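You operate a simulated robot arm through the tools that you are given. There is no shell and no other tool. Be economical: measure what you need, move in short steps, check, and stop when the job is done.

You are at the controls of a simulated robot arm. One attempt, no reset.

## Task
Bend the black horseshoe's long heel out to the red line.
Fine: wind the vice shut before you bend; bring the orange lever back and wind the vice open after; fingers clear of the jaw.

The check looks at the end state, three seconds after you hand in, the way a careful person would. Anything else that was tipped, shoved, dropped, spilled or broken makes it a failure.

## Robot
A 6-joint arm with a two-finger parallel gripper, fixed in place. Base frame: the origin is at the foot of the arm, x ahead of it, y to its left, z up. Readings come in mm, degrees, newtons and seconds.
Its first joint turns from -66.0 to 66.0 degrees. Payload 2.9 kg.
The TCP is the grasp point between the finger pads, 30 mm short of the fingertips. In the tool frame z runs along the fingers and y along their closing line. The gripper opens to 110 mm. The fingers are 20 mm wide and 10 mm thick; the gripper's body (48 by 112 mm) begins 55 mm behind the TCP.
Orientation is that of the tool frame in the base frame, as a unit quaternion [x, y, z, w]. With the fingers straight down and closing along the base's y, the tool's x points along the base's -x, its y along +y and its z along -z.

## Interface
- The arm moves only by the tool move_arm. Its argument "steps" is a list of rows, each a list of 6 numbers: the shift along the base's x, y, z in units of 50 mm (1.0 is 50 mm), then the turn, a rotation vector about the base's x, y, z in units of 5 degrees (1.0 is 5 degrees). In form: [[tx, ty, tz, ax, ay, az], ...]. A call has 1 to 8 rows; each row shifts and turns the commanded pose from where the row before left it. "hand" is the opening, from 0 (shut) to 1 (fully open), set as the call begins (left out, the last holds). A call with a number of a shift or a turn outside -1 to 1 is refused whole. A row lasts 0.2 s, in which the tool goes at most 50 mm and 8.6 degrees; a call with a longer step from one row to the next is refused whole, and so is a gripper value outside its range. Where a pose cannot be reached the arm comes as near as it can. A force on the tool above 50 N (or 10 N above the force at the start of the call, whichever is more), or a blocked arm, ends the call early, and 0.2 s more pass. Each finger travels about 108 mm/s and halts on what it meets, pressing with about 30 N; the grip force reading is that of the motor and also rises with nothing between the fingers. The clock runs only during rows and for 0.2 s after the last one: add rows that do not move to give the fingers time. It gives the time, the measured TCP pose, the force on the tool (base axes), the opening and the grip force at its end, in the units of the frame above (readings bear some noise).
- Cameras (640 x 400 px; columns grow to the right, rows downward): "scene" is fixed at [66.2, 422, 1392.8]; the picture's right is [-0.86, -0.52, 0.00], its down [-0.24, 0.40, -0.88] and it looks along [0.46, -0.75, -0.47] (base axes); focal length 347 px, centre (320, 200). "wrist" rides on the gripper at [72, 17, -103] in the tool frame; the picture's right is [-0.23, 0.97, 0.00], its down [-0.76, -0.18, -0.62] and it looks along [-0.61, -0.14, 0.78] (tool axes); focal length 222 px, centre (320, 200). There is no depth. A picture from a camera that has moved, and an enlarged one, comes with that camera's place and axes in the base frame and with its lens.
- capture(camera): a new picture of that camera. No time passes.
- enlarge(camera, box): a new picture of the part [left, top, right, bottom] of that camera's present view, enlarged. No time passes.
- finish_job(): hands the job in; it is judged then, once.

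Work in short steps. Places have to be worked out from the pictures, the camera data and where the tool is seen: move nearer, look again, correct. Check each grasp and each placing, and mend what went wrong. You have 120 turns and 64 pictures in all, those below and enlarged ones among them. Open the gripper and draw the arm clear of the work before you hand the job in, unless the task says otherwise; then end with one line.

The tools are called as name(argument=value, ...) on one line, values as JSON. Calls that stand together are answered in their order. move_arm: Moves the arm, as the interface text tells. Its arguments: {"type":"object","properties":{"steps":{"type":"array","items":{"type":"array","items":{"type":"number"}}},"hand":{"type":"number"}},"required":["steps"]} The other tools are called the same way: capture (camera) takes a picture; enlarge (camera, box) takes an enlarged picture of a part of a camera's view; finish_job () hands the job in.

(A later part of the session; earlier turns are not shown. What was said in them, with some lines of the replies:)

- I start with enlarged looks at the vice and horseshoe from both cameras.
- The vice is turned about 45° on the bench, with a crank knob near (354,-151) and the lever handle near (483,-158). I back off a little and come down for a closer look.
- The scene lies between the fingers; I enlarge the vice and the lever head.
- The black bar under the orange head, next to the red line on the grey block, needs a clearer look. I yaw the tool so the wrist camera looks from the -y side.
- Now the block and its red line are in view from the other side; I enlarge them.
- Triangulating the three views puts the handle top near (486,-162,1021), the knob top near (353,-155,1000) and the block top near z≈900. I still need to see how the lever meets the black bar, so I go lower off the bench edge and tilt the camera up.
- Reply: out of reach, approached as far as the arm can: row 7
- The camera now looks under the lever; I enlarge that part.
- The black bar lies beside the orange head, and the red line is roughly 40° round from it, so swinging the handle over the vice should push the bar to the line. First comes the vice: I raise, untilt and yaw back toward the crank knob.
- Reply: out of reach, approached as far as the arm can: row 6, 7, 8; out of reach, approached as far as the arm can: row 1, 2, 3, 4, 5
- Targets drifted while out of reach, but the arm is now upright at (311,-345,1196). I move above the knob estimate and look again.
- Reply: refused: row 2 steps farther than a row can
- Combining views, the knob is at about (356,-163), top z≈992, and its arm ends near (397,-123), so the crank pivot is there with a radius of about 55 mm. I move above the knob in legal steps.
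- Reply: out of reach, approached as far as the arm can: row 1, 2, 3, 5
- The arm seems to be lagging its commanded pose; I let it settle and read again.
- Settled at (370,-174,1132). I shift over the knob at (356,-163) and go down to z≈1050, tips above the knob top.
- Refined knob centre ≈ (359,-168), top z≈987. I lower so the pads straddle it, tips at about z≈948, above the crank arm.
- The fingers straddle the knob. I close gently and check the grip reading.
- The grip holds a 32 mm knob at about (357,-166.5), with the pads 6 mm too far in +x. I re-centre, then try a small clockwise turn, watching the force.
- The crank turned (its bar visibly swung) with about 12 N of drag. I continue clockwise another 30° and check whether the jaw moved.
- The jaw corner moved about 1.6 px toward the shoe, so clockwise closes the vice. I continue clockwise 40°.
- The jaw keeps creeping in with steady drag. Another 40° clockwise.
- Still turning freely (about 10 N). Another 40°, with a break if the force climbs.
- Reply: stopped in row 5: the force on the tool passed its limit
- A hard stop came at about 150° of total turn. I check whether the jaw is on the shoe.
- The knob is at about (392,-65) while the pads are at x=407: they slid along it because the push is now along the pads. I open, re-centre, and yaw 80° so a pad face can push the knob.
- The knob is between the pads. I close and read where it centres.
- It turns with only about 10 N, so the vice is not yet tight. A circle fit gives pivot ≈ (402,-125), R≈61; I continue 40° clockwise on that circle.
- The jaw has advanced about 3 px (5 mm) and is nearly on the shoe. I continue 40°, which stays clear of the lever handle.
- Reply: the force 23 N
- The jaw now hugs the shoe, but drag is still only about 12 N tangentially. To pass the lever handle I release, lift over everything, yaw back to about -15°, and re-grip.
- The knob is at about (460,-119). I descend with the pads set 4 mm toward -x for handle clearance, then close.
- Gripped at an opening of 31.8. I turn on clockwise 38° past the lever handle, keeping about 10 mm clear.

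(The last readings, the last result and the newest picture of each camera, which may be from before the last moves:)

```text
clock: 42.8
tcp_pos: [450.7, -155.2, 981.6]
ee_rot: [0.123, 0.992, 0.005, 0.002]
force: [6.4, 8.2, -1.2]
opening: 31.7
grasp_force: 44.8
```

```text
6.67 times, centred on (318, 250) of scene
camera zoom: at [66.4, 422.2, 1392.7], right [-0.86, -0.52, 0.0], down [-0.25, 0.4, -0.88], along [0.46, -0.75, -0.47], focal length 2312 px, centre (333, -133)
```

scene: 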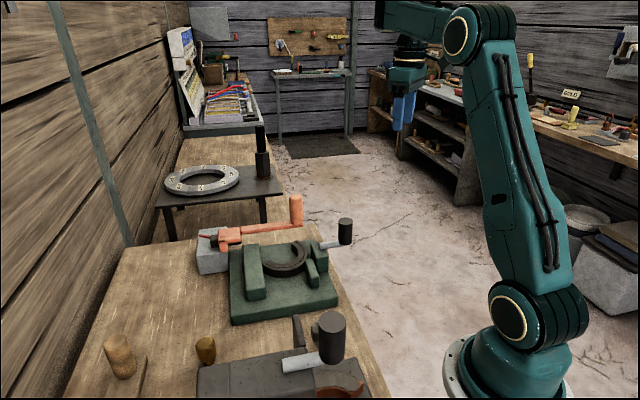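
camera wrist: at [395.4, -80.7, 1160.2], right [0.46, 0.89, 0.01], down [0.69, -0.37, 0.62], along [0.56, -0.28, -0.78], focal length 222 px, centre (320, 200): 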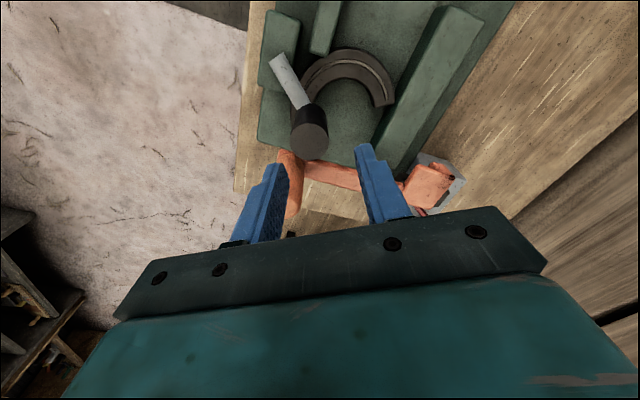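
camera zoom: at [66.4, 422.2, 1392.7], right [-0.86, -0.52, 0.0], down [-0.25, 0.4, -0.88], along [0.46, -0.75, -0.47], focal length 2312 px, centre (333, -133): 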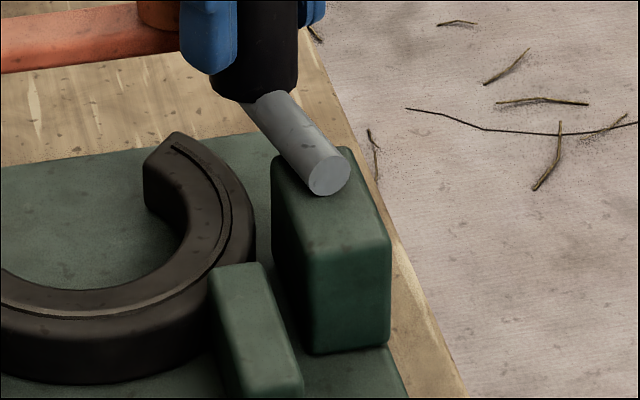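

Still free-turning; the jaw edge is almost touching. Another 40° clockwise.

move_arm(steps=[[-0.056, -0.089, 0, 0, 0, 0], [-0.064, -0.083, 0, 0, 0, 0], [-0.071, -0.077, 0, 0, 0, 0], [-0.077, -0.071, 0, 0, 0, 0], [-0.083, -0.064, 0, 0, 0, 0], [-0.089, -0.056, 0, 0, 0, 0], [-0.092, -0.048, 0, 0, 0, 0], [-0.097, -0.041, 0, 0, 0, 0]])

```text
clock: 44.6
tcp_pos: [417.9, -181.8, 981.6]
ee_rot: [0.122, 0.992, 0.005, 0.002]
force: [5.4, 12.6, 8.4]
opening: 31.7
grasp_force: 45.2
```

Drag stays about 12 N. Another 40°.

move_arm(steps=[[-0.1, -0.031, 0, 0, 0, 0], [-0.102, -0.023, 0, 0, 0, 0], [-0.104, -0.013, 0, 0, 0, 0], [-0.104, -0.005, 0, 0, 0, 0], [-0.104, 0.005, 0, 0, 0, 0], [-0.104, 0.013, 0, 0, 0, 0], [-0.102, 0.023, 0, 0, 0, 0], [-0.1, 0.031, 0, 0, 0, 0]])

enlarge(camera="scene", box=[270, 220, 366, 280])

```text
clock: 46.4
tcp_pos: [378.9, -177.4, 980.5]
ee_rot: [0.113, 0.994, 0.01, 0.004]
force: [4.8, 9.9, -3.4]
opening: 30.0
grasp_force: 44.9
stopped in row 8: the force on the tool passed its limit (the readings are from after the stop); the commanded pose is now the measured one
```

```text
6.67 times, centred on (318, 250) of scene
camera zoom: at [66.4, 422.2, 1392.7], right [-0.86, -0.52, 0.0], down [-0.24, 0.4, -0.88], along [0.46, -0.75, -0.47], focal length 2312 px, centre (333, -133)
```

zoom: 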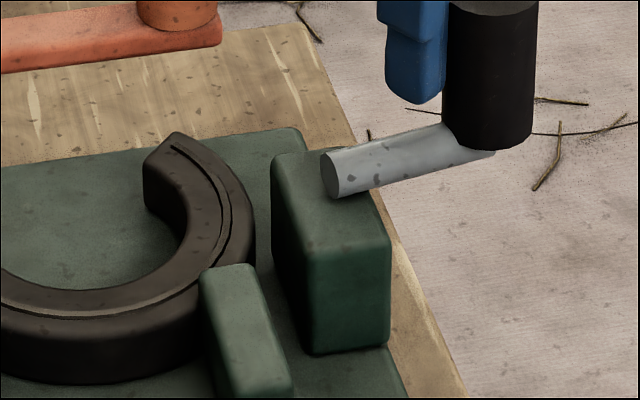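

The knob slipped out past the pad edges to about (363,-170) — a full turn made, jaw in by about 10 mm. I open, re-centre on it, grip and look at the jaw gap from the wrist.

move_arm(steps=[[0, 0, 0, 0, 0, 0], [0, 0, 0, 0, 0, 0], [-0.32, 0.14, 0, 0, 0, 0], [0, 0, 0, 0, 0, 0]], hand=0.5)

enlarge(camera="wrist", box=[240, 40, 480, 190])

```text
clock: 47.4
tcp_pos: [363.2, -171.9, 982.2]
ee_rot: [0.115, 0.993, 0.01, 0.003]
force: [1.7, -0.6, 0.5]
opening: 55.0
grasp_force: 0.0
```

```text
2.67 times, centred on (360, 115) of wrist
camera zoom: at [294.9, -139.8, 1085.1], right [0.44, 0.9, 0.02], down [0.7, -0.36, 0.62], along [0.57, -0.26, -0.78], focal length 592 px, centre (213, 427)
```

zoom: 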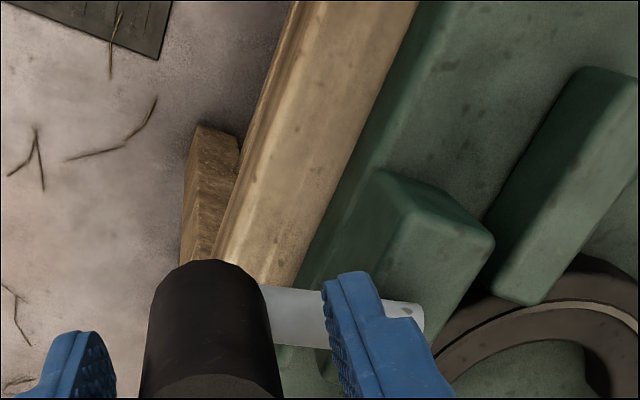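

Centred on the knob. I close and continue the second turn clockwise, 40° at a time on the fitted circle.

move_arm(steps=[[0, 0, 0, 0, 0, 0], [0, 0, 0, 0, 0, 0]], hand=0)

move_arm(steps=[[-0.078, 0.07, 0, 0, 0, 0], [-0.071, 0.077, 0, 0, 0, 0], [-0.064, 0.083, 0, 0, 0, 0], [-0.057, 0.088, 0, 0, 0, 0], [-0.049, 0.092, 0, 0, 0, 0], [-0.041, 0.097, 0, 0, 0, 0], [-0.032, 0.1, 0, 0, 0, 0], [-0.024, 0.102, 0, 0, 0, 0]])

```text
clock: 48.0
tcp_pos: [362.2, -172.8, 980.7]
ee_rot: [0.117, 0.993, 0.009, 0.003]
force: [-5.3, -8.7, -1.8]
opening: 31.9
grasp_force: 45.0
```

```text
clock: 49.2
tcp_pos: [347.6, -159.8, 981.2]
ee_rot: [0.125, 0.992, 0.002, 0.002]
force: [1.0, -7.9, -4.1]
opening: 31.7
grasp_force: 44.6
stopped in row 5: the force on the tool passed its limit (the readings are from after the stop); the commanded pose is now the measured one
```

The push here was square on the pad and passed 50 N, so the jaw has likely gone tight. I check jaw against shoe.

enlarge(camera="scene", box=[240, 220, 336, 280])

move_arm(steps=[[-0.045, 0.07, 0, 0, 0, 0], [-0.042, 0.08, 0, 0, 0, 0], [-0.04, 0.08, 0, 0, 0, 0]])

enlarge(camera="scene", box=[240, 220, 336, 280])

```text
6.67 times, centred on (288, 250) of scene
camera zoom: at [66.3, 421.8, 1392.9], right [-0.86, -0.52, 0.0], down [-0.24, 0.4, -0.88], along [0.46, -0.75, -0.47], focal length 2312 px, centre (533, -133)
```

zoom: 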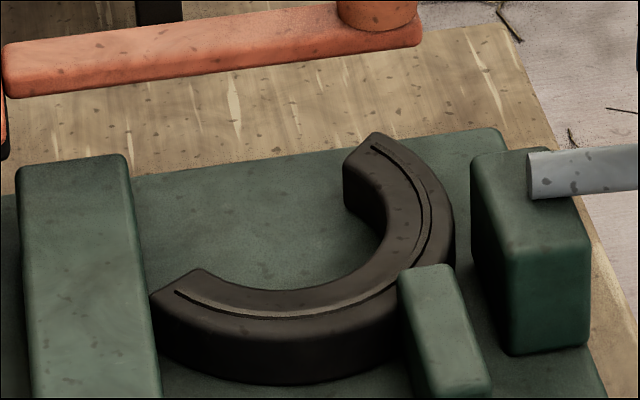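

```text
clock: 49.7
tcp_pos: [347.6, -160.8, 980.7]
ee_rot: [0.131, 0.991, -0.004, 0.007]
force: [4.8, -11.6, -9.4]
opening: 31.7
grasp_force: 45.4
stopped in row 2: the force on the tool passed its limit (the readings are from after the stop); the commanded pose is now the measured one
```

```text
6.67 times, centred on (288, 250) of scene
camera zoom: at [66.4, 421.6, 1392.9], right [-0.86, -0.52, 0.0], down [-0.25, 0.4, -0.88], along [0.46, -0.75, -0.47], focal length 2312 px, centre (533, -133)
```

zoom: 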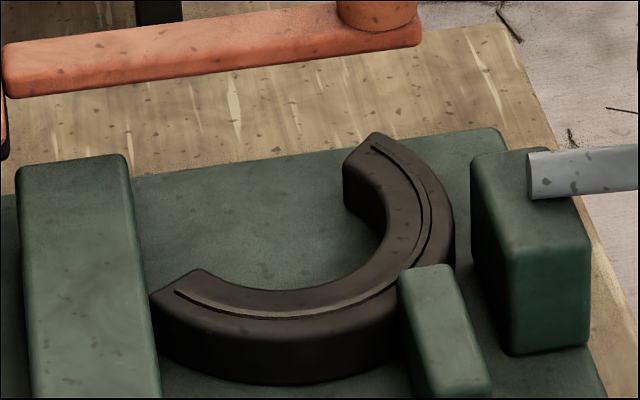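

The vice is hard shut: the second push did not move the knob or jaw. I release, lift clear and move over the lever handle while yawing to about 43°, square to its swing.

move_arm(steps=[[0, 0, 0, 0, 0, 0], [0, 0, 0, 0, 0, 0], [0, 0, 0.9, 0, 0, 0], [0, 0, 0.9, 0, 0, 1], [0.4, 0, 0.3, 0, 0, 1], [0.4, 0, 0, 0, 0, 1], [0.4, 0, 0, 0, 0, 1], [0.4, 0, 0, 0, 0, 1]], hand=0.6)

move_arm(steps=[[0.4, 0, 0, 0, 0, 1], [0.4, 0, 0, 0, 0, 1], [0.2, 0, 0, 0, 0, 1], [0.1, 0, 0, 0, 0, 1], [0, 0, 0, 0, 0, 1], [0, 0, 0, 0, 0, 1], [0, 0, 0, 0, 0, 0.5], [0, 0, 0, 0, 0, 0]])

capture(camera="wrist")

```text
clock: 51.5
tcp_pos: [426.6, -158.5, 1086.3]
ee_rot: [-0.089, 0.996, -0.001, 0.007]
force: [-0.5, -0.2, -0.4]
opening: 66.0
grasp_force: 0.1
```

```text
clock: 53.3
tcp_pos: [481.8, -158.7, 1085.7]
ee_rot: [-0.364, 0.932, 0.0, 0.007]
force: [-0.4, -0.4, -0.7]
opening: 66.0
grasp_force: 0.0
```

```text
19 pictures are left
camera wrist: at [415.4, -195.8, 1189.1], right [-0.49, 0.87, 0.0], down [0.67, 0.38, 0.63], along [0.55, 0.31, -0.77], focal length 222 px, centre (320, 200)
```

wrist: 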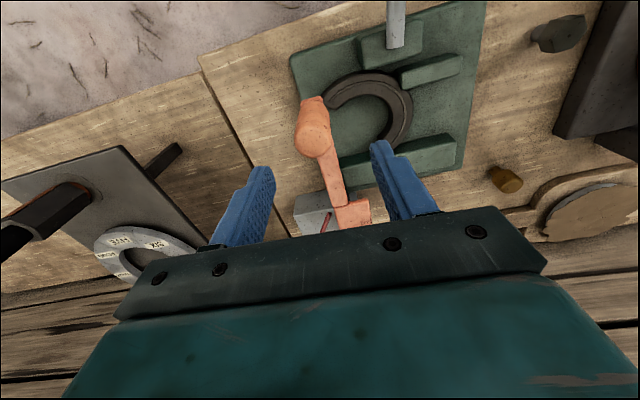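

The handle reads at about (483,-162). I descend over it with the fingers open, then close.

move_arm(steps=[[0.04, -0.06, -0.5, 0, 0, 0], [0, 0, -0.6, 0, 0, 0], [0, 0, -0.6, 0, 0, 0], [0, 0, 0, 0, 0, 0]])

move_arm(steps=[[0, 0, 0, 0, 0, 0], [0, 0, 0, 0, 0, 0], [0, 0, 0, 0, 0, 0]], hand=0)

enlarge(camera="wrist", box=[220, 60, 460, 230])

```text
clock: 54.3
tcp_pos: [482.6, -160.9, 1001.6]
ee_rot: [-0.363, 0.932, 0.002, 0.007]
force: [0.0, -0.2, -0.1]
opening: 65.7
grasp_force: 0.1
```

```text
clock: 55.1
tcp_pos: [482.6, -161.3, 1002.3]
ee_rot: [-0.364, 0.931, 0.002, 0.006]
force: [0.6, -0.6, -1.5]
opening: 31.3
grasp_force: 45.1
```

```text
2.35 times, centred on (340, 145) of wrist
camera zoom: at [416.2, -198.0, 1105.3], right [-0.49, 0.87, 0.0], down [0.67, 0.38, 0.63], along [0.55, 0.31, -0.77], focal length 523 px, centre (273, 329)
```

zoom: 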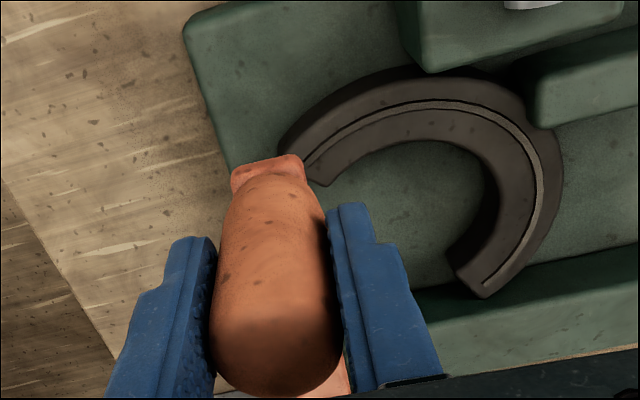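

Gripped at an opening of 31.3. Taking the lever pivot as about (582,-61) and R≈142, I try a 10° clockwise swing, yawing with it.

move_arm(steps=[[-0.085, 0.09, 0, 0, 0, -0.5], [-0.083, 0.092, 0, 0, 0, -0.5], [-0.078, 0.097, 0, 0, 0, -0.5], [-0.073, 0.099, 0, 0, 0, -0.5]])

enlarge(camera="scene", box=[190, 190, 318, 270])

```text
clock: 56.1
tcp_pos: [468.6, -143.1, 1001.9]
ee_rot: [-0.281, 0.96, 0.0, 0.007]
force: [3.1, -0.5, 1.9]
opening: 31.5
grasp_force: 45.1
```

```text
5.00 times, centred on (254, 230) of scene
camera zoom: at [66.3, 421.9, 1392.8], right [-0.86, -0.52, 0.0], down [-0.24, 0.4, -0.88], along [0.46, -0.75, -0.47], focal length 1734 px, centre (650, 50)
```

zoom: 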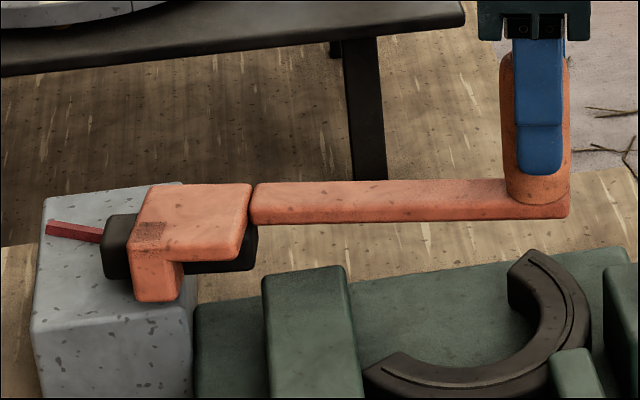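

The lever swings freely so far and the bar hasn't moved. I continue 20° more.

move_arm(steps=[[-0.069, 0.102, 0, 0, 0, -0.5], [-0.064, 0.105, 0, 0, 0, -0.5], [-0.06, 0.108, 0, 0, 0, -0.5], [-0.055, 0.11, 0, 0, 0, -0.5], [-0.05, 0.113, 0, 0, 0, -0.5], [-0.045, 0.115, 0, 0, 0, -0.5]])

enlarge(camera="scene", box=[190, 190, 318, 270])

```text
clock: 57.5
tcp_pos: [451.6, -109.3, 1002.7]
ee_rot: [-0.154, 0.988, -0.001, 0.01]
force: [22.4, 4.5, -0.9]
opening: 31.8
grasp_force: 45.0
```

```text
5.00 times, centred on (254, 230) of scene
camera zoom: at [66.9, 422.1, 1392.7], right [-0.86, -0.52, 0.0], down [-0.25, 0.4, -0.88], along [0.46, -0.75, -0.47], focal length 1734 px, centre (650, 50)
```

zoom: 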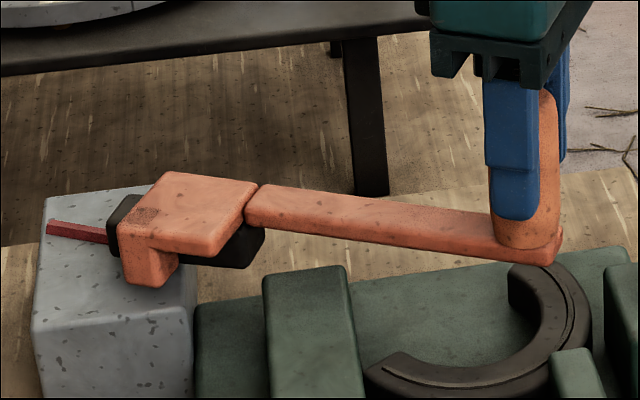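

The head's nub now pushes the bar toward the line. The 22 N x-pull suggests the pivot is nearer (600,-55) with R≈158; I adjust the arc and swing 10° more.

move_arm(steps=[[-0.01, 0.131, 0, 0, 0, -0.5], [-0.034, 0.132, 0, 0, 0, -0.5], [-0.033, 0.134, 0, 0, 0, -0.5], [-0.027, 0.135, 0, 0, 0, -0.5]])

enlarge(camera="scene", box=[190, 190, 318, 270])

```text
clock: 58.5
tcp_pos: [446.4, -84.0, 1002.9]
ee_rot: [-0.065, 0.998, -0.002, 0.007]
force: [14.9, -1.8, 2.7]
opening: 31.7
grasp_force: 45.1
```

```text
5.00 times, centred on (254, 230) of scene
camera zoom: at [66.6, 421.9, 1392.8], right [-0.86, -0.52, 0.0], down [-0.25, 0.4, -0.88], along [0.46, -0.75, -0.47], focal length 1734 px, centre (650, 50)
```

zoom: 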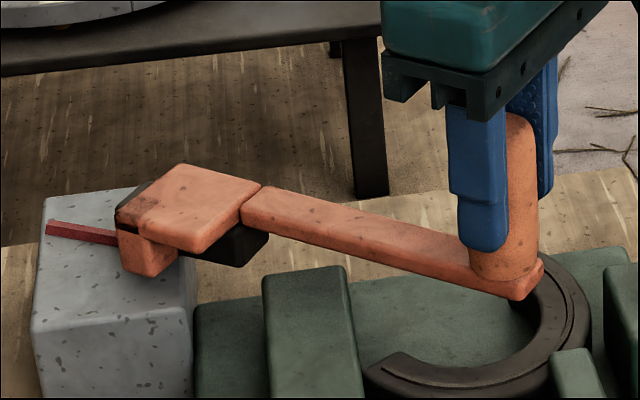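

The bar is rotating toward the line, but the scene view is ambiguous about how far. I release and rise for a top view before going on.

move_arm(steps=[[0, 0, 0, 0, 0, 0], [0, 0, 0, 0, 0, 0], [0, 0, 0.9, 0, 0, 0], [0, 0, 0.9, 0, 0, 0], [-0.3, 0, 0.9, 0, 0, 0], [-0.3, 0, 0.9, 0, 0, 0], [-0.3, 0, 0.6, 0, 0, 0], [0, 0, 0, 0, 0, 0]], hand=0.6)

enlarge(camera="wrist", box=[250, 110, 410, 210])

```text
clock: 60.3
tcp_pos: [398.6, -85.1, 1212.6]
ee_rot: [-0.066, 0.998, -0.001, 0.007]
force: [0.4, 1.8, -1.1]
opening: 65.8
grasp_force: 0.1
```

```text
4.00 times, centred on (330, 160) of wrist
camera zoom: at [323.0, -76.5, 1314.3], right [0.1, 1.0, 0.0], down [0.77, -0.07, 0.63], along [0.63, -0.06, -0.77], focal length 888 px, centre (280, 360)
```

zoom: 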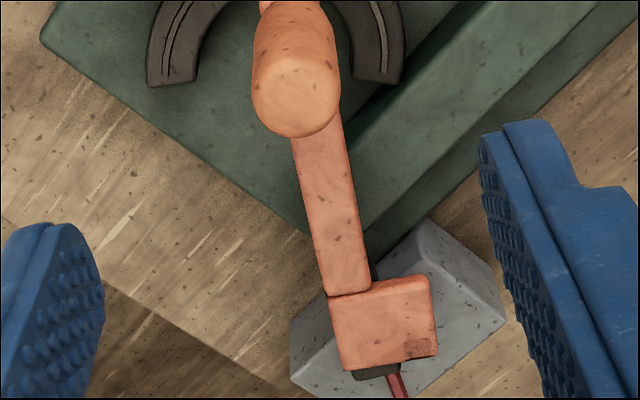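

The lever stayed put, and the bar tip appears to lie right at the red line (within a few degrees). I re-grip the handle and bring the lever back, which also exposes the bar for a proper check.

move_arm(steps=[[0.3, 0, -0.6, 0, 0, 0], [0.3, 0, -0.7, 0, 0, 0], [0.34, 0, -0.7, 0, 0, 0], [0, 0, -0.8, 0, 0, 0], [0, 0, -0.8, 0, 0, 0], [0, 0, -0.6, 0, 0, 0], [0, 0, 0, 0, 0, 0]])

move_arm(steps=[[0, 0, 0, 0, 0, 0], [0, 0, 0, 0, 0, 0], [0, 0, 0, 0, 0, 0]], hand=0)

```text
clock: 61.9
tcp_pos: [447.9, -84.3, 1001.8]
ee_rot: [-0.067, 0.998, -0.002, 0.007]
force: [0.2, 0.9, -0.6]
opening: 65.8
grasp_force: 0.1
```

```text
clock: 62.7
tcp_pos: [448.3, -85.2, 1002.8]
ee_rot: [-0.067, 0.998, 0.0, 0.007]
force: [-0.4, -1.0, -4.9]
opening: 31.6
grasp_force: 45.4
```

Gripped again. All handle points fit a pivot of (588,-66) with R=142; I swing the lever back to its start along that arc.

move_arm(steps=[[0.037, -0.21, 0, 0, 0, 0.86], [0.053, -0.206, 0, 0, 0, 0.86], [0.068, -0.202, 0, 0, 0, 0.86], [0.083, -0.196, 0, 0, 0, 0.86], [0.097, -0.19, 0, 0, 0, 0.86], [0.111, -0.182, 0, 0, 0, 0.86], [0.124, -0.173, 0, 0, 0, 0.86], [0.134, -0.159, 0, 0, 0, 0.86]])

enlarge(camera="scene", box=[190, 190, 318, 270])

```text
clock: 64.5
tcp_pos: [483.1, -158.9, 1002.2]
ee_rot: [-0.36, 0.933, 0.001, 0.008]
force: [3.0, 6.7, 4.0]
opening: 31.9
grasp_force: 44.6
```

```text
5.00 times, centred on (254, 230) of scene
camera zoom: at [66.2, 422.1, 1392.7], right [-0.86, -0.52, 0.0], down [-0.24, 0.4, -0.88], along [0.46, -0.75, -0.47], focal length 1734 px, centre (650, 50)
```

zoom: 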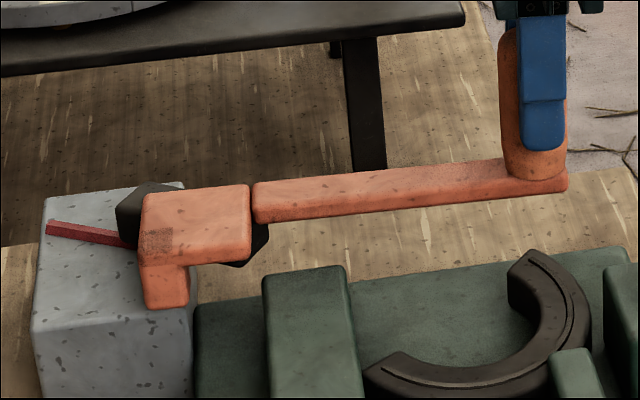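

The lever is back and the bar stayed bent. I nudge the last 2 mm home, release, and rise to look down on bar and line.

move_arm(steps=[[-0.01, -0.05, 0, 0, 0, 0], [0, 0, 0, 0, 0, 0]])

move_arm(steps=[[0, 0, 0, 0, 0, 0], [0, 0, 0, 0, 0, 0], [0, 0, 0.8, 0, 0, 0], [0, 0, 0.8, 0, 0, 0], [0.4, 0.45, 0.6, 0, 0, 0], [0.4, 0.45, 0.2, 0, 0, 0], [0, 0, 0, 0, 0, 0]], hand=0.6)

enlarge(camera="wrist", box=[256, 110, 384, 190])

```text
clock: 65.1
tcp_pos: [482.8, -159.7, 1001.9]
ee_rot: [-0.361, 0.933, 0.001, 0.009]
force: [18.5, 20.6, 1.8]
opening: 31.6
grasp_force: 44.9
```

```text
clock: 66.7
tcp_pos: [523.7, -117.2, 1121.3]
ee_rot: [-0.358, 0.934, 0.001, 0.007]
force: [1.2, 0.8, 0.4]
opening: 66.2
grasp_force: 0.0
```

```text
5.00 times, centred on (320, 150) of wrist
camera zoom: at [457.7, -152.9, 1224.5], right [-0.48, 0.88, 0.0], down [0.68, 0.37, 0.63], along [0.56, 0.31, -0.77], focal length 1111 px, centre (320, 450)
```

zoom: 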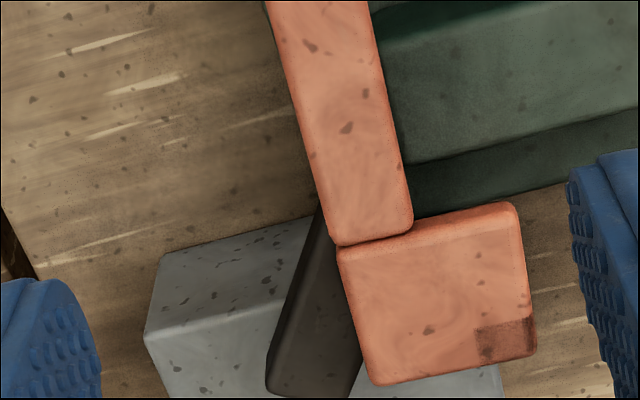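

The lever is against its home stop. I shift the view down to the bar tip and red line.

enlarge(camera="wrist", box=[256, 140, 384, 220])

```text
5.00 times, centred on (320, 180) of wrist
camera zoom: at [457.7, -152.9, 1224.5], right [-0.48, 0.88, 0.0], down [0.68, 0.37, 0.63], along [0.56, 0.31, -0.77], focal length 1111 px, centre (320, 300)
```

zoom: 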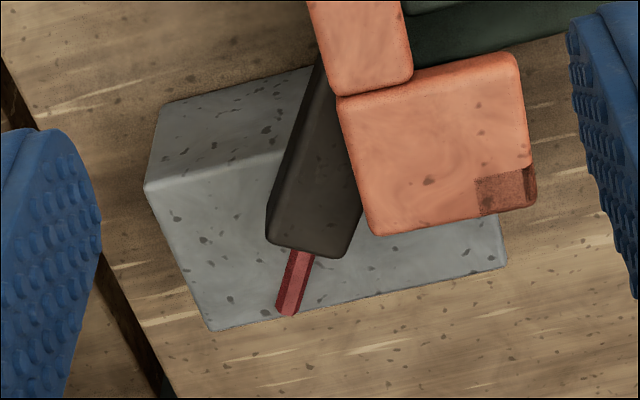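

The red line emerges from the centre of the bar tip in line with it, so the bend is right. Now I open the vice: back to the knob near (348,-160), where yaw 42° is already square to its travel.

move_arm(steps=[[-0.9, -0.2, 0, 0, 0, 0], [-0.9, -0.2, 0, 0, 0, 0], [-0.9, -0.2, 0, 0, 0, 0], [-0.82, -0.26, 0, 0, 0, 0], [0, 0, -0.7, 0, 0, 0], [0, 0, 0, 0, 0, 0]], hand=0.52)

capture(camera="wrist")

```text
clock: 68.1
tcp_pos: [346.1, -159.9, 1088.1]
ee_rot: [-0.358, 0.934, 0.001, 0.007]
force: [-0.1, 0.6, -0.5]
opening: 57.3
grasp_force: 0.0
```

```text
10 pictures are left
camera wrist: at [279.5, -195.8, 1190.9], right [-0.48, 0.88, 0.0], down [0.68, 0.37, 0.63], along [0.56, 0.31, -0.77], focal length 222 px, centre (320, 200)
```

wrist: 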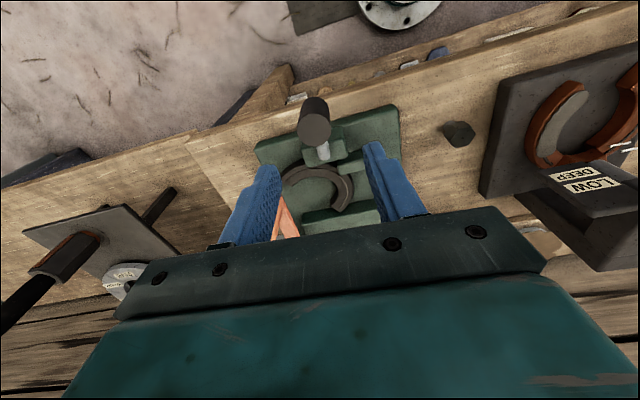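

The knob reads at about (353,-161). I descend and grip.

move_arm(steps=[[0.1, -0.02, -0.7, 0, 0, 0], [0, 0, -0.8, 0, 0, 0], [0, 0, -0.64, 0, 0, 0], [0, 0, 0, 0, 0, 0]])

move_arm(steps=[[0, 0, 0, 0, 0, 0], [0, 0, 0, 0, 0, 0], [0, 0, 0, 0, 0, 0]], hand=0)

```text
clock: 69.1
tcp_pos: [353.2, -162.8, 979.4]
ee_rot: [-0.358, 0.934, 0.0, 0.007]
force: [0.3, -0.1, 0.2]
opening: 57.2
grasp_force: 0.0
```

```text
clock: 69.9
tcp_pos: [352.1, -163.0, 980.3]
ee_rot: [-0.358, 0.934, 0.001, 0.007]
force: [6.6, -7.9, -9.4]
opening: 31.4
grasp_force: 44.7
```

Gripped. I unwind counter-clockwise 40°, yawing with the crank so a pad face always pushes.

move_arm(steps=[[0.068, -0.082, 0, 0, 0, 1], [0.075, -0.076, 0, 0, 0, 1], [0.081, -0.069, 0, 0, 0, 1], [0.087, -0.062, 0, 0, 0, 1], [0.092, -0.054, 0, 0, 0, 1], [0.096, -0.046, 0, 0, 0, 1], [0.1, -0.037, 0, 0, 0, 1], [0.102, -0.028, 0, 0, 0, 1]])

```text
clock: 71.7
tcp_pos: [385.9, -183.5, 980.1]
ee_rot: [-0.657, 0.754, 0.004, 0.006]
force: [2.4, -4.0, -13.7]
opening: 31.5
grasp_force: 45.0
```

It unwinds smoothly. Another 40° with the yaw held, staying about 14 mm short of the lever handle.

move_arm(steps=[[0.104, -0.023, 0, 0, 0, 0], [0.105, -0.014, 0, 0, 0, 0], [0.106, -0.005, 0, 0, 0, 0], [0.106, 0.005, 0, 0, 0, 0], [0.105, 0.014, 0, 0, 0, 0], [0.104, 0.023, 0, 0, 0, 0], [0.102, 0.032, 0, 0, 0, 0], [0.098, 0.041, 0, 0, 0, 0]])

```text
clock: 73.5
tcp_pos: [427.3, -180.3, 980.6]
ee_rot: [-0.656, 0.755, 0.003, 0.006]
force: [-9.4, -1.5, -4.2]
opening: 31.7
grasp_force: 45.1
```

Now I release, lift, yaw back to about -14° for passing the handle, and re-grip.

move_arm(steps=[[0, 0, 0, 0, 0, 0], [0, 0, 0, 0, 0, 0], [0, 0, 0.8, 0, 0, 0], [0, 0, 0.8, 0, 0, -1], [0, 0, 0, 0, 0, -1], [0, 0, 0, 0, 0, -1], [0, 0, 0, 0, 0, -1], [0, 0, 0, 0, 0, -1]], hand=0.42)

move_arm(steps=[[0, 0, 0, 0, 0, -1], [0, 0, 0, 0, 0, -1], [0, 0, 0, 0, 0, -1], [0, 0, 0, 0, 0, -1], [0, 0, 0, 0, 0, -1], [0, 0, 0, 0, 0, -1], [0, 0, 0, 0, 0, -1], [0, 0, 0, 0, 0, -1]])

move_arm(steps=[[0, 0, 0, 0, 0, -1], [0, 0, 0, 0, 0, -1], [0, 0, 0, 0, 0, -1], [0, 0, 0, 0, 0, -1], [0, 0, 0, 0, 0, -1], [0, 0, 0, 0, 0, -1], [0, 0, 0, 0, 0, 0]])

```text
clock: 75.3
tcp_pos: [427.0, -179.9, 1059.6]
ee_rot: [-0.477, 0.879, 0.002, 0.007]
force: [-0.4, 0.0, 0.3]
opening: 46.5
grasp_force: 0.0
```

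```text
clock: 77.1
tcp_pos: [427.6, -179.5, 1059.3]
ee_rot: [-0.146, 0.989, -0.001, 0.007]
force: [-0.4, -0.3, -0.6]
opening: 46.3
grasp_force: 0.1
```

```text
clock: 78.7
tcp_pos: [427.8, -179.3, 1060.9]
ee_rot: [0.112, 0.994, -0.002, 0.007]
force: [0.2, -0.1, 0.8]
opening: 46.3
grasp_force: 0.1
```

I descend onto the knob and close.

move_arm(steps=[[-0.04, -0.01, -0.7, 0, 0, 0], [0, 0, -0.7, 0, 0, 0], [0, 0, -0.18, 0, 0, 0], [0, 0, 0, 0, 0, 0]])

move_arm(steps=[[0, 0, 0, 0, 0, 0], [0, 0, 0, 0, 0, 0]], hand=0)

```text
clock: 79.7
tcp_pos: [424.7, -180.7, 980.1]
ee_rot: [0.113, 0.994, -0.002, 0.007]
force: [-0.1, 0.2, 0.6]
opening: 46.2
grasp_force: 0.0
```

```text
clock: 80.3
tcp_pos: [423.8, -179.4, 979.5]
ee_rot: [0.111, 0.994, -0.002, 0.005]
force: [-6.1, 11.7, 1.7]
opening: 31.4
grasp_force: 45.3
```

Gripped. Counter-clockwise another 40° past the handle.

move_arm(steps=[[0.094, 0.049, 0, 0, 0, 0], [0.09, 0.057, 0, 0, 0, 0], [0.084, 0.065, 0, 0, 0, 0], [0.078, 0.072, 0, 0, 0, 0], [0.072, 0.078, 0, 0, 0, 0], [0.065, 0.084, 0, 0, 0, 0], [0.057, 0.09, 0, 0, 0, 0], [0.049, 0.094, 0, 0, 0, 0]])

move_arm(steps=[[0.041, 0.098, 0, 0, 0, 0], [0.032, 0.102, 0, 0, 0, 0], [0.023, 0.104, 0, 0, 0, 0], [0.014, 0.105, 0, 0, 0, 0], [0.005, 0.106, 0, 0, 0, 0], [-0.005, 0.106, 0, 0, 0, 0], [-0.014, 0.105, 0, 0, 0, 0.5], [-0.023, 0.104, 0, 0, 0, 1]])

```text
clock: 82.1
tcp_pos: [455.3, -151.2, 981.4]
ee_rot: [0.113, 0.994, -0.002, 0.006]
force: [0.4, -11.6, 2.0]
opening: 31.7
grasp_force: 45.0
```

```text
clock: 83.9
tcp_pos: [458.0, -109.8, 980.7]
ee_rot: [0.047, 0.999, -0.002, 0.006]
force: [2.6, -6.2, -5.5]
opening: 31.5
grasp_force: 45.2
```

On track at about 15° on the circle. I continue 40° and then 40° more, yawing with the crank.

move_arm(steps=[[-0.032, 0.102, 0, 0, 0, 1], [-0.041, 0.098, 0, 0, 0, 1], [-0.049, 0.094, 0, 0, 0, 1], [-0.057, 0.09, 0, 0, 0, 1], [-0.065, 0.084, 0, 0, 0, 1], [-0.072, 0.078, 0, 0, 0, 1], [-0.078, 0.072, 0, 0, 0, 1], [-0.084, 0.065, 0, 0, 0, 1]])

move_arm(steps=[[-0.09, 0.057, 0, 0, 0, 1], [-0.094, 0.049, 0, 0, 0, 1], [-0.098, 0.041, 0, 0, 0, 1], [-0.102, 0.032, 0, 0, 0, 1], [-0.104, 0.023, 0, 0, 0, 1], [-0.105, 0.014, 0, 0, 0, 1], [-0.106, 0.005, 0, 0, 0, 1], [-0.106, -0.005, 0, 0, 0, 1]])

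enlarge(camera="scene", box=[230, 200, 374, 290])

```text
clock: 85.7
tcp_pos: [435.4, -74.2, 980.5]
ee_rot: [-0.298, 0.955, 0.001, 0.007]
force: [13.3, 11.9, -22.1]
opening: 31.6
grasp_force: 45.1
```

```text
clock: 87.5
tcp_pos: [394.4, -64.4, 981.8]
ee_rot: [-0.606, 0.795, 0.005, 0.007]
force: [0.8, 17.6, -6.7]
opening: 31.5
grasp_force: 45.1
```

```text
4.44 times, centred on (302, 245) of scene
camera zoom: at [66.3, 422.4, 1392.6], right [-0.86, -0.52, 0.0], down [-0.24, 0.4, -0.88], along [0.46, -0.75, -0.47], focal length 1541 px, centre (400, 0)
```

zoom: 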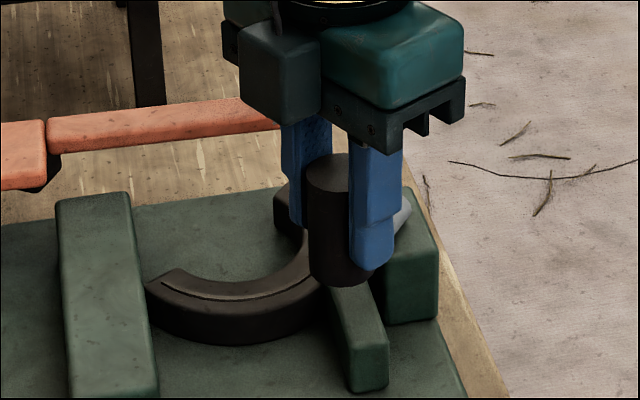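

The jaw is backing off. I continue 30° with this grip.

move_arm(steps=[[-0.105, -0.018, 0, 0, 0, 1], [-0.103, -0.027, 0, 0, 0, 1], [-0.1, -0.035, 0, 0, 0, 0], [-0.097, -0.044, 0, 0, 0, 0], [-0.093, -0.052, 0, 0, 0, 0], [-0.088, -0.06, 0, 0, 0, 0]])

move_arm(steps=[[0, 0, 0, 0, 0, 0], [0, 0, 0, 0, 0, 0], [0, 0, 0.8, 0, 0, 0], [0, 0, 0.8, 0, 0, -1], [0, 0, 0, 0, 0, -1], [0, 0, 0, 0, 0, -1], [0, 0, 0, 0, 0, -1], [0, 0, 0, 0, 0, -1]], hand=0.45)

move_arm(steps=[[0, 0, 0, 0, 0, -1], [0, 0, 0, 0, 0, -1], [0, 0, 0, 0, 0, -1], [0, 0, 0, 0, 0, -1], [0, 0, 0, 0, 0, -1], [0, 0, 0, 0, 0, -1], [0, 0, 0, 0, 0, -1], [0, 0, 0, 0, 0, -1]])

move_arm(steps=[[0, 0, 0, 0, 0, -1], [0, 0, 0, 0, 0, -1], [0, 0, 0, 0, 0, -1], [0, 0, 0, 0, 0, -1], [0, 0, 0, 0, 0, -1], [0, 0, 0, 0, 0, -1], [0, 0, 0, 0, 0, 0]])

capture(camera="wrist")

```text
clock: 88.9
tcp_pos: [365.4, -78.2, 981.6]
ee_rot: [-0.672, 0.74, 0.002, 0.006]
force: [10.4, 0.6, -8.6]
opening: 31.6
grasp_force: 45.0
```

```text
clock: 90.7
tcp_pos: [364.6, -76.6, 1060.8]
ee_rot: [-0.496, 0.868, 0.002, 0.007]
force: [-0.2, -0.2, -0.1]
opening: 49.6
grasp_force: 0.1
```

```text
clock: 92.5
tcp_pos: [365.0, -75.6, 1061.4]
ee_rot: [-0.17, 0.985, -0.001, 0.008]
force: [0.5, -0.7, -0.4]
opening: 49.4
grasp_force: 0.0
```

```text
clock: 94.1
tcp_pos: [365.2, -77.0, 1061.4]
ee_rot: [0.093, 0.996, -0.002, 0.007]
force: [0.5, -0.7, -0.9]
opening: 49.5
grasp_force: 0.1
```

```text
8 pictures are left
camera wrist: at [295.3, -45.5, 1164.2], right [0.4, 0.92, 0.0], down [0.71, -0.31, 0.63], along [0.58, -0.26, -0.77], focal length 222 px, centre (320, 200)
```

wrist: 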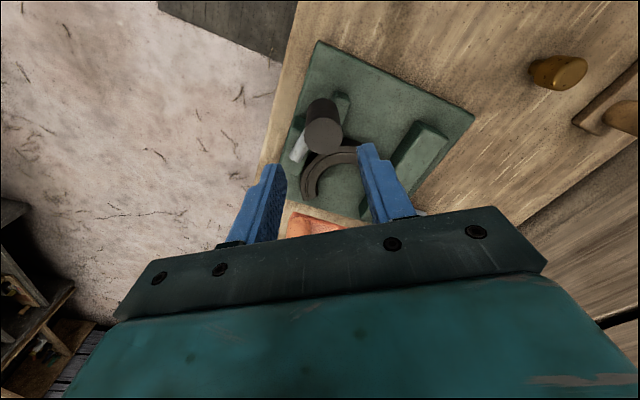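

The knob is at about (367,-76). I descend, grip, and make the last 100° counter-clockwise.

move_arm(steps=[[0.02, 0.0, -0.7, 0, 0, 0], [0, 0, -0.7, 0, 0, 0], [0, 0, -0.2, 0, 0, 0], [0, 0, 0, 0, 0, 0]])

move_arm(steps=[[0, 0, 0, 0, 0, 0], [0, 0, 0, 0, 0, 0]], hand=0)

move_arm(steps=[[-0.09, -0.058, 0, 0, 0, 0], [-0.084, -0.066, 0, 0, 0, 0], [-0.078, -0.073, 0, 0, 0, 0], [-0.072, -0.079, 0, 0, 0, 0], [-0.065, -0.085, 0, 0, 0, 0], [-0.057, -0.09, 0, 0, 0, 0], [-0.048, -0.095, 0, 0, 0, 0], [-0.04, -0.098, 0, 0, 0, 0]])

```text
clock: 95.1
tcp_pos: [364.4, -76.8, 980.4]
ee_rot: [0.091, 0.996, -0.003, 0.007]
force: [0.6, 1.0, 1.0]
opening: 49.5
grasp_force: 0.1
```

```text
clock: 95.7
tcp_pos: [366.0, -75.7, 980.3]
ee_rot: [0.09, 0.996, -0.002, 0.006]
force: [-4.0, 12.3, -0.3]
opening: 31.6
grasp_force: 45.1
```

```text
clock: 97.5
tcp_pos: [339.2, -108.5, 981.3]
ee_rot: [0.091, 0.996, -0.002, 0.006]
force: [-1.6, 10.4, -0.8]
opening: 31.9
grasp_force: 45.0
```

Smooth. The next 40°, then the last 20°.

move_arm(steps=[[-0.023, -0.104, 0, 0, 0, 0], [-0.014, -0.105, 0, 0, 0, 0], [-0.005, -0.106, 0, 0, 0, 0], [0.005, -0.106, 0, 0, 0, 0], [0.014, -0.105, 0, 0, 0, 0], [0.023, -0.104, 0, 0, 0, 0], [0.032, -0.102, 0, 0, 0, 0], [0.041, -0.098, 0, 0, 0, 0]])

move_arm(steps=[[0.049, -0.094, 0, 0, 0, 0], [0.057, -0.09, 0, 0, 0, 0], [0.065, -0.084, 0, 0, 0, 0], [0.072, -0.078, 0, 0, 0, 0]])

enlarge(camera="scene", box=[270, 220, 366, 280])

```text
clock: 99.3
tcp_pos: [342.7, -150.2, 981.2]
ee_rot: [0.09, 0.996, -0.002, 0.007]
force: [-1.0, 10.9, 0.5]
opening: 31.9
grasp_force: 44.7
```

```text
clock: 100.3
tcp_pos: [354.3, -167.5, 980.9]
ee_rot: [0.091, 0.996, -0.002, 0.006]
force: [-1.9, 11.9, -6.9]
opening: 31.9
grasp_force: 45.3
```

```text
6.67 times, centred on (318, 250) of scene
camera zoom: at [66.2, 422.3, 1392.7], right [-0.86, -0.52, 0.0], down [-0.24, 0.4, -0.88], along [0.46, -0.75, -0.47], focal length 2312 px, centre (333, -133)
```

zoom: 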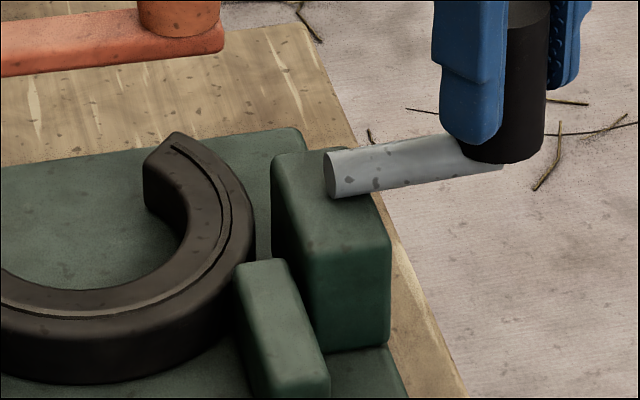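

The crank is at its starting angle and the jaw is fully back. I release, lift and draw clear, then check the whole.

move_arm(steps=[[0, 0, 0, 0, 0, 0], [0, 0, 0, 0, 0, 0], [0, 0, 0.8, 0, 0, 0], [0, 0, 0.8, 0, 0, 0], [0, 0.2, 0.9, 0, 0, 0], [0, 0.5, 0.8, 0, 0, 0], [0, 0.5, 0.8, 0, 0, 0], [0, 0, 0, 0, 0, 0]], hand=0.6)

enlarge(camera="scene", box=[180, 190, 372, 310])

enlarge(camera="wrist", box=[240, 60, 432, 220])

```text
clock: 102.1
tcp_pos: [354.0, -107.4, 1187.4]
ee_rot: [0.092, 0.996, -0.003, 0.007]
force: [-0.5, -0.6, -0.9]
opening: 65.9
grasp_force: 0.0
```

```text
3.33 times, centred on (276, 250) of scene
camera zoom: at [66.2, 422.0, 1392.8], right [-0.86, -0.52, 0.0], down [-0.24, 0.4, -0.88], along [0.46, -0.75, -0.47], focal length 1156 px, centre (467, 33)
```

zoom: 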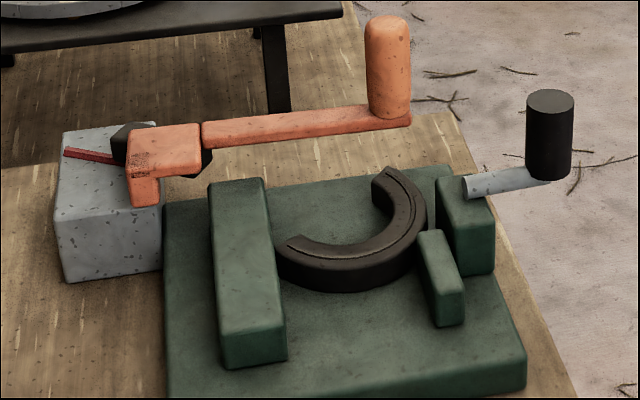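

```text
2.50 times, centred on (336, 140) of wrist
camera zoom: at [282.9, -76.3, 1290.5], right [0.4, 0.92, 0.0], down [0.71, -0.31, 0.63], along [0.58, -0.25, -0.77], focal length 555 px, centre (280, 350)
```

zoom: 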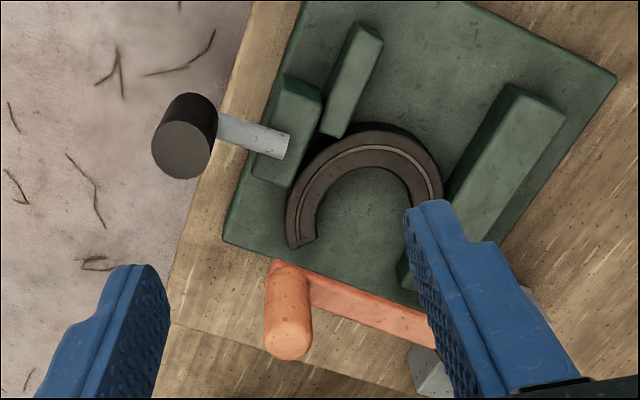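

Lever home, vice open, nothing else disturbed. One last close look at the bar against the line.

enlarge(camera="scene", box=[192, 218, 256, 258])

```text
10.00 times, centred on (224, 238) of scene
camera zoom: at [66.2, 422.0, 1392.8], right [-0.86, -0.52, 0.0], down [-0.24, 0.4, -0.88], along [0.46, -0.75, -0.47], focal length 3468 px, centre (1280, -180)
```

zoom: 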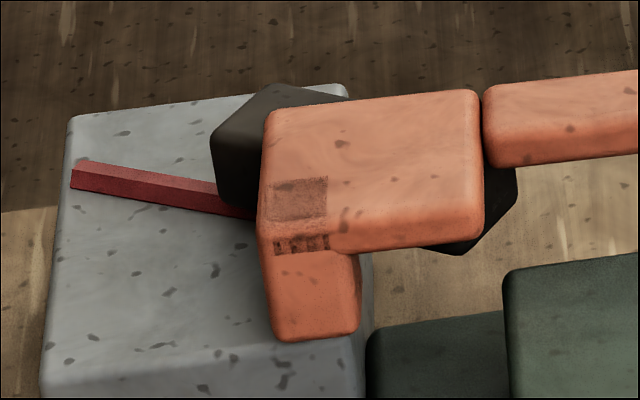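

The bar lies over the line, with no sign of falling short. The arm is clear and the gripper open, so I hand in.

finish_job()

```text
The job is handed in.
```

I bent the black heel out to the red line. It lies over the line and measured within about 2–3° of it, if anything slightly past. I wound the vice shut before the bend and fully open afterwards. The orange lever is back at its stop and the arm is clear with the gripper open.
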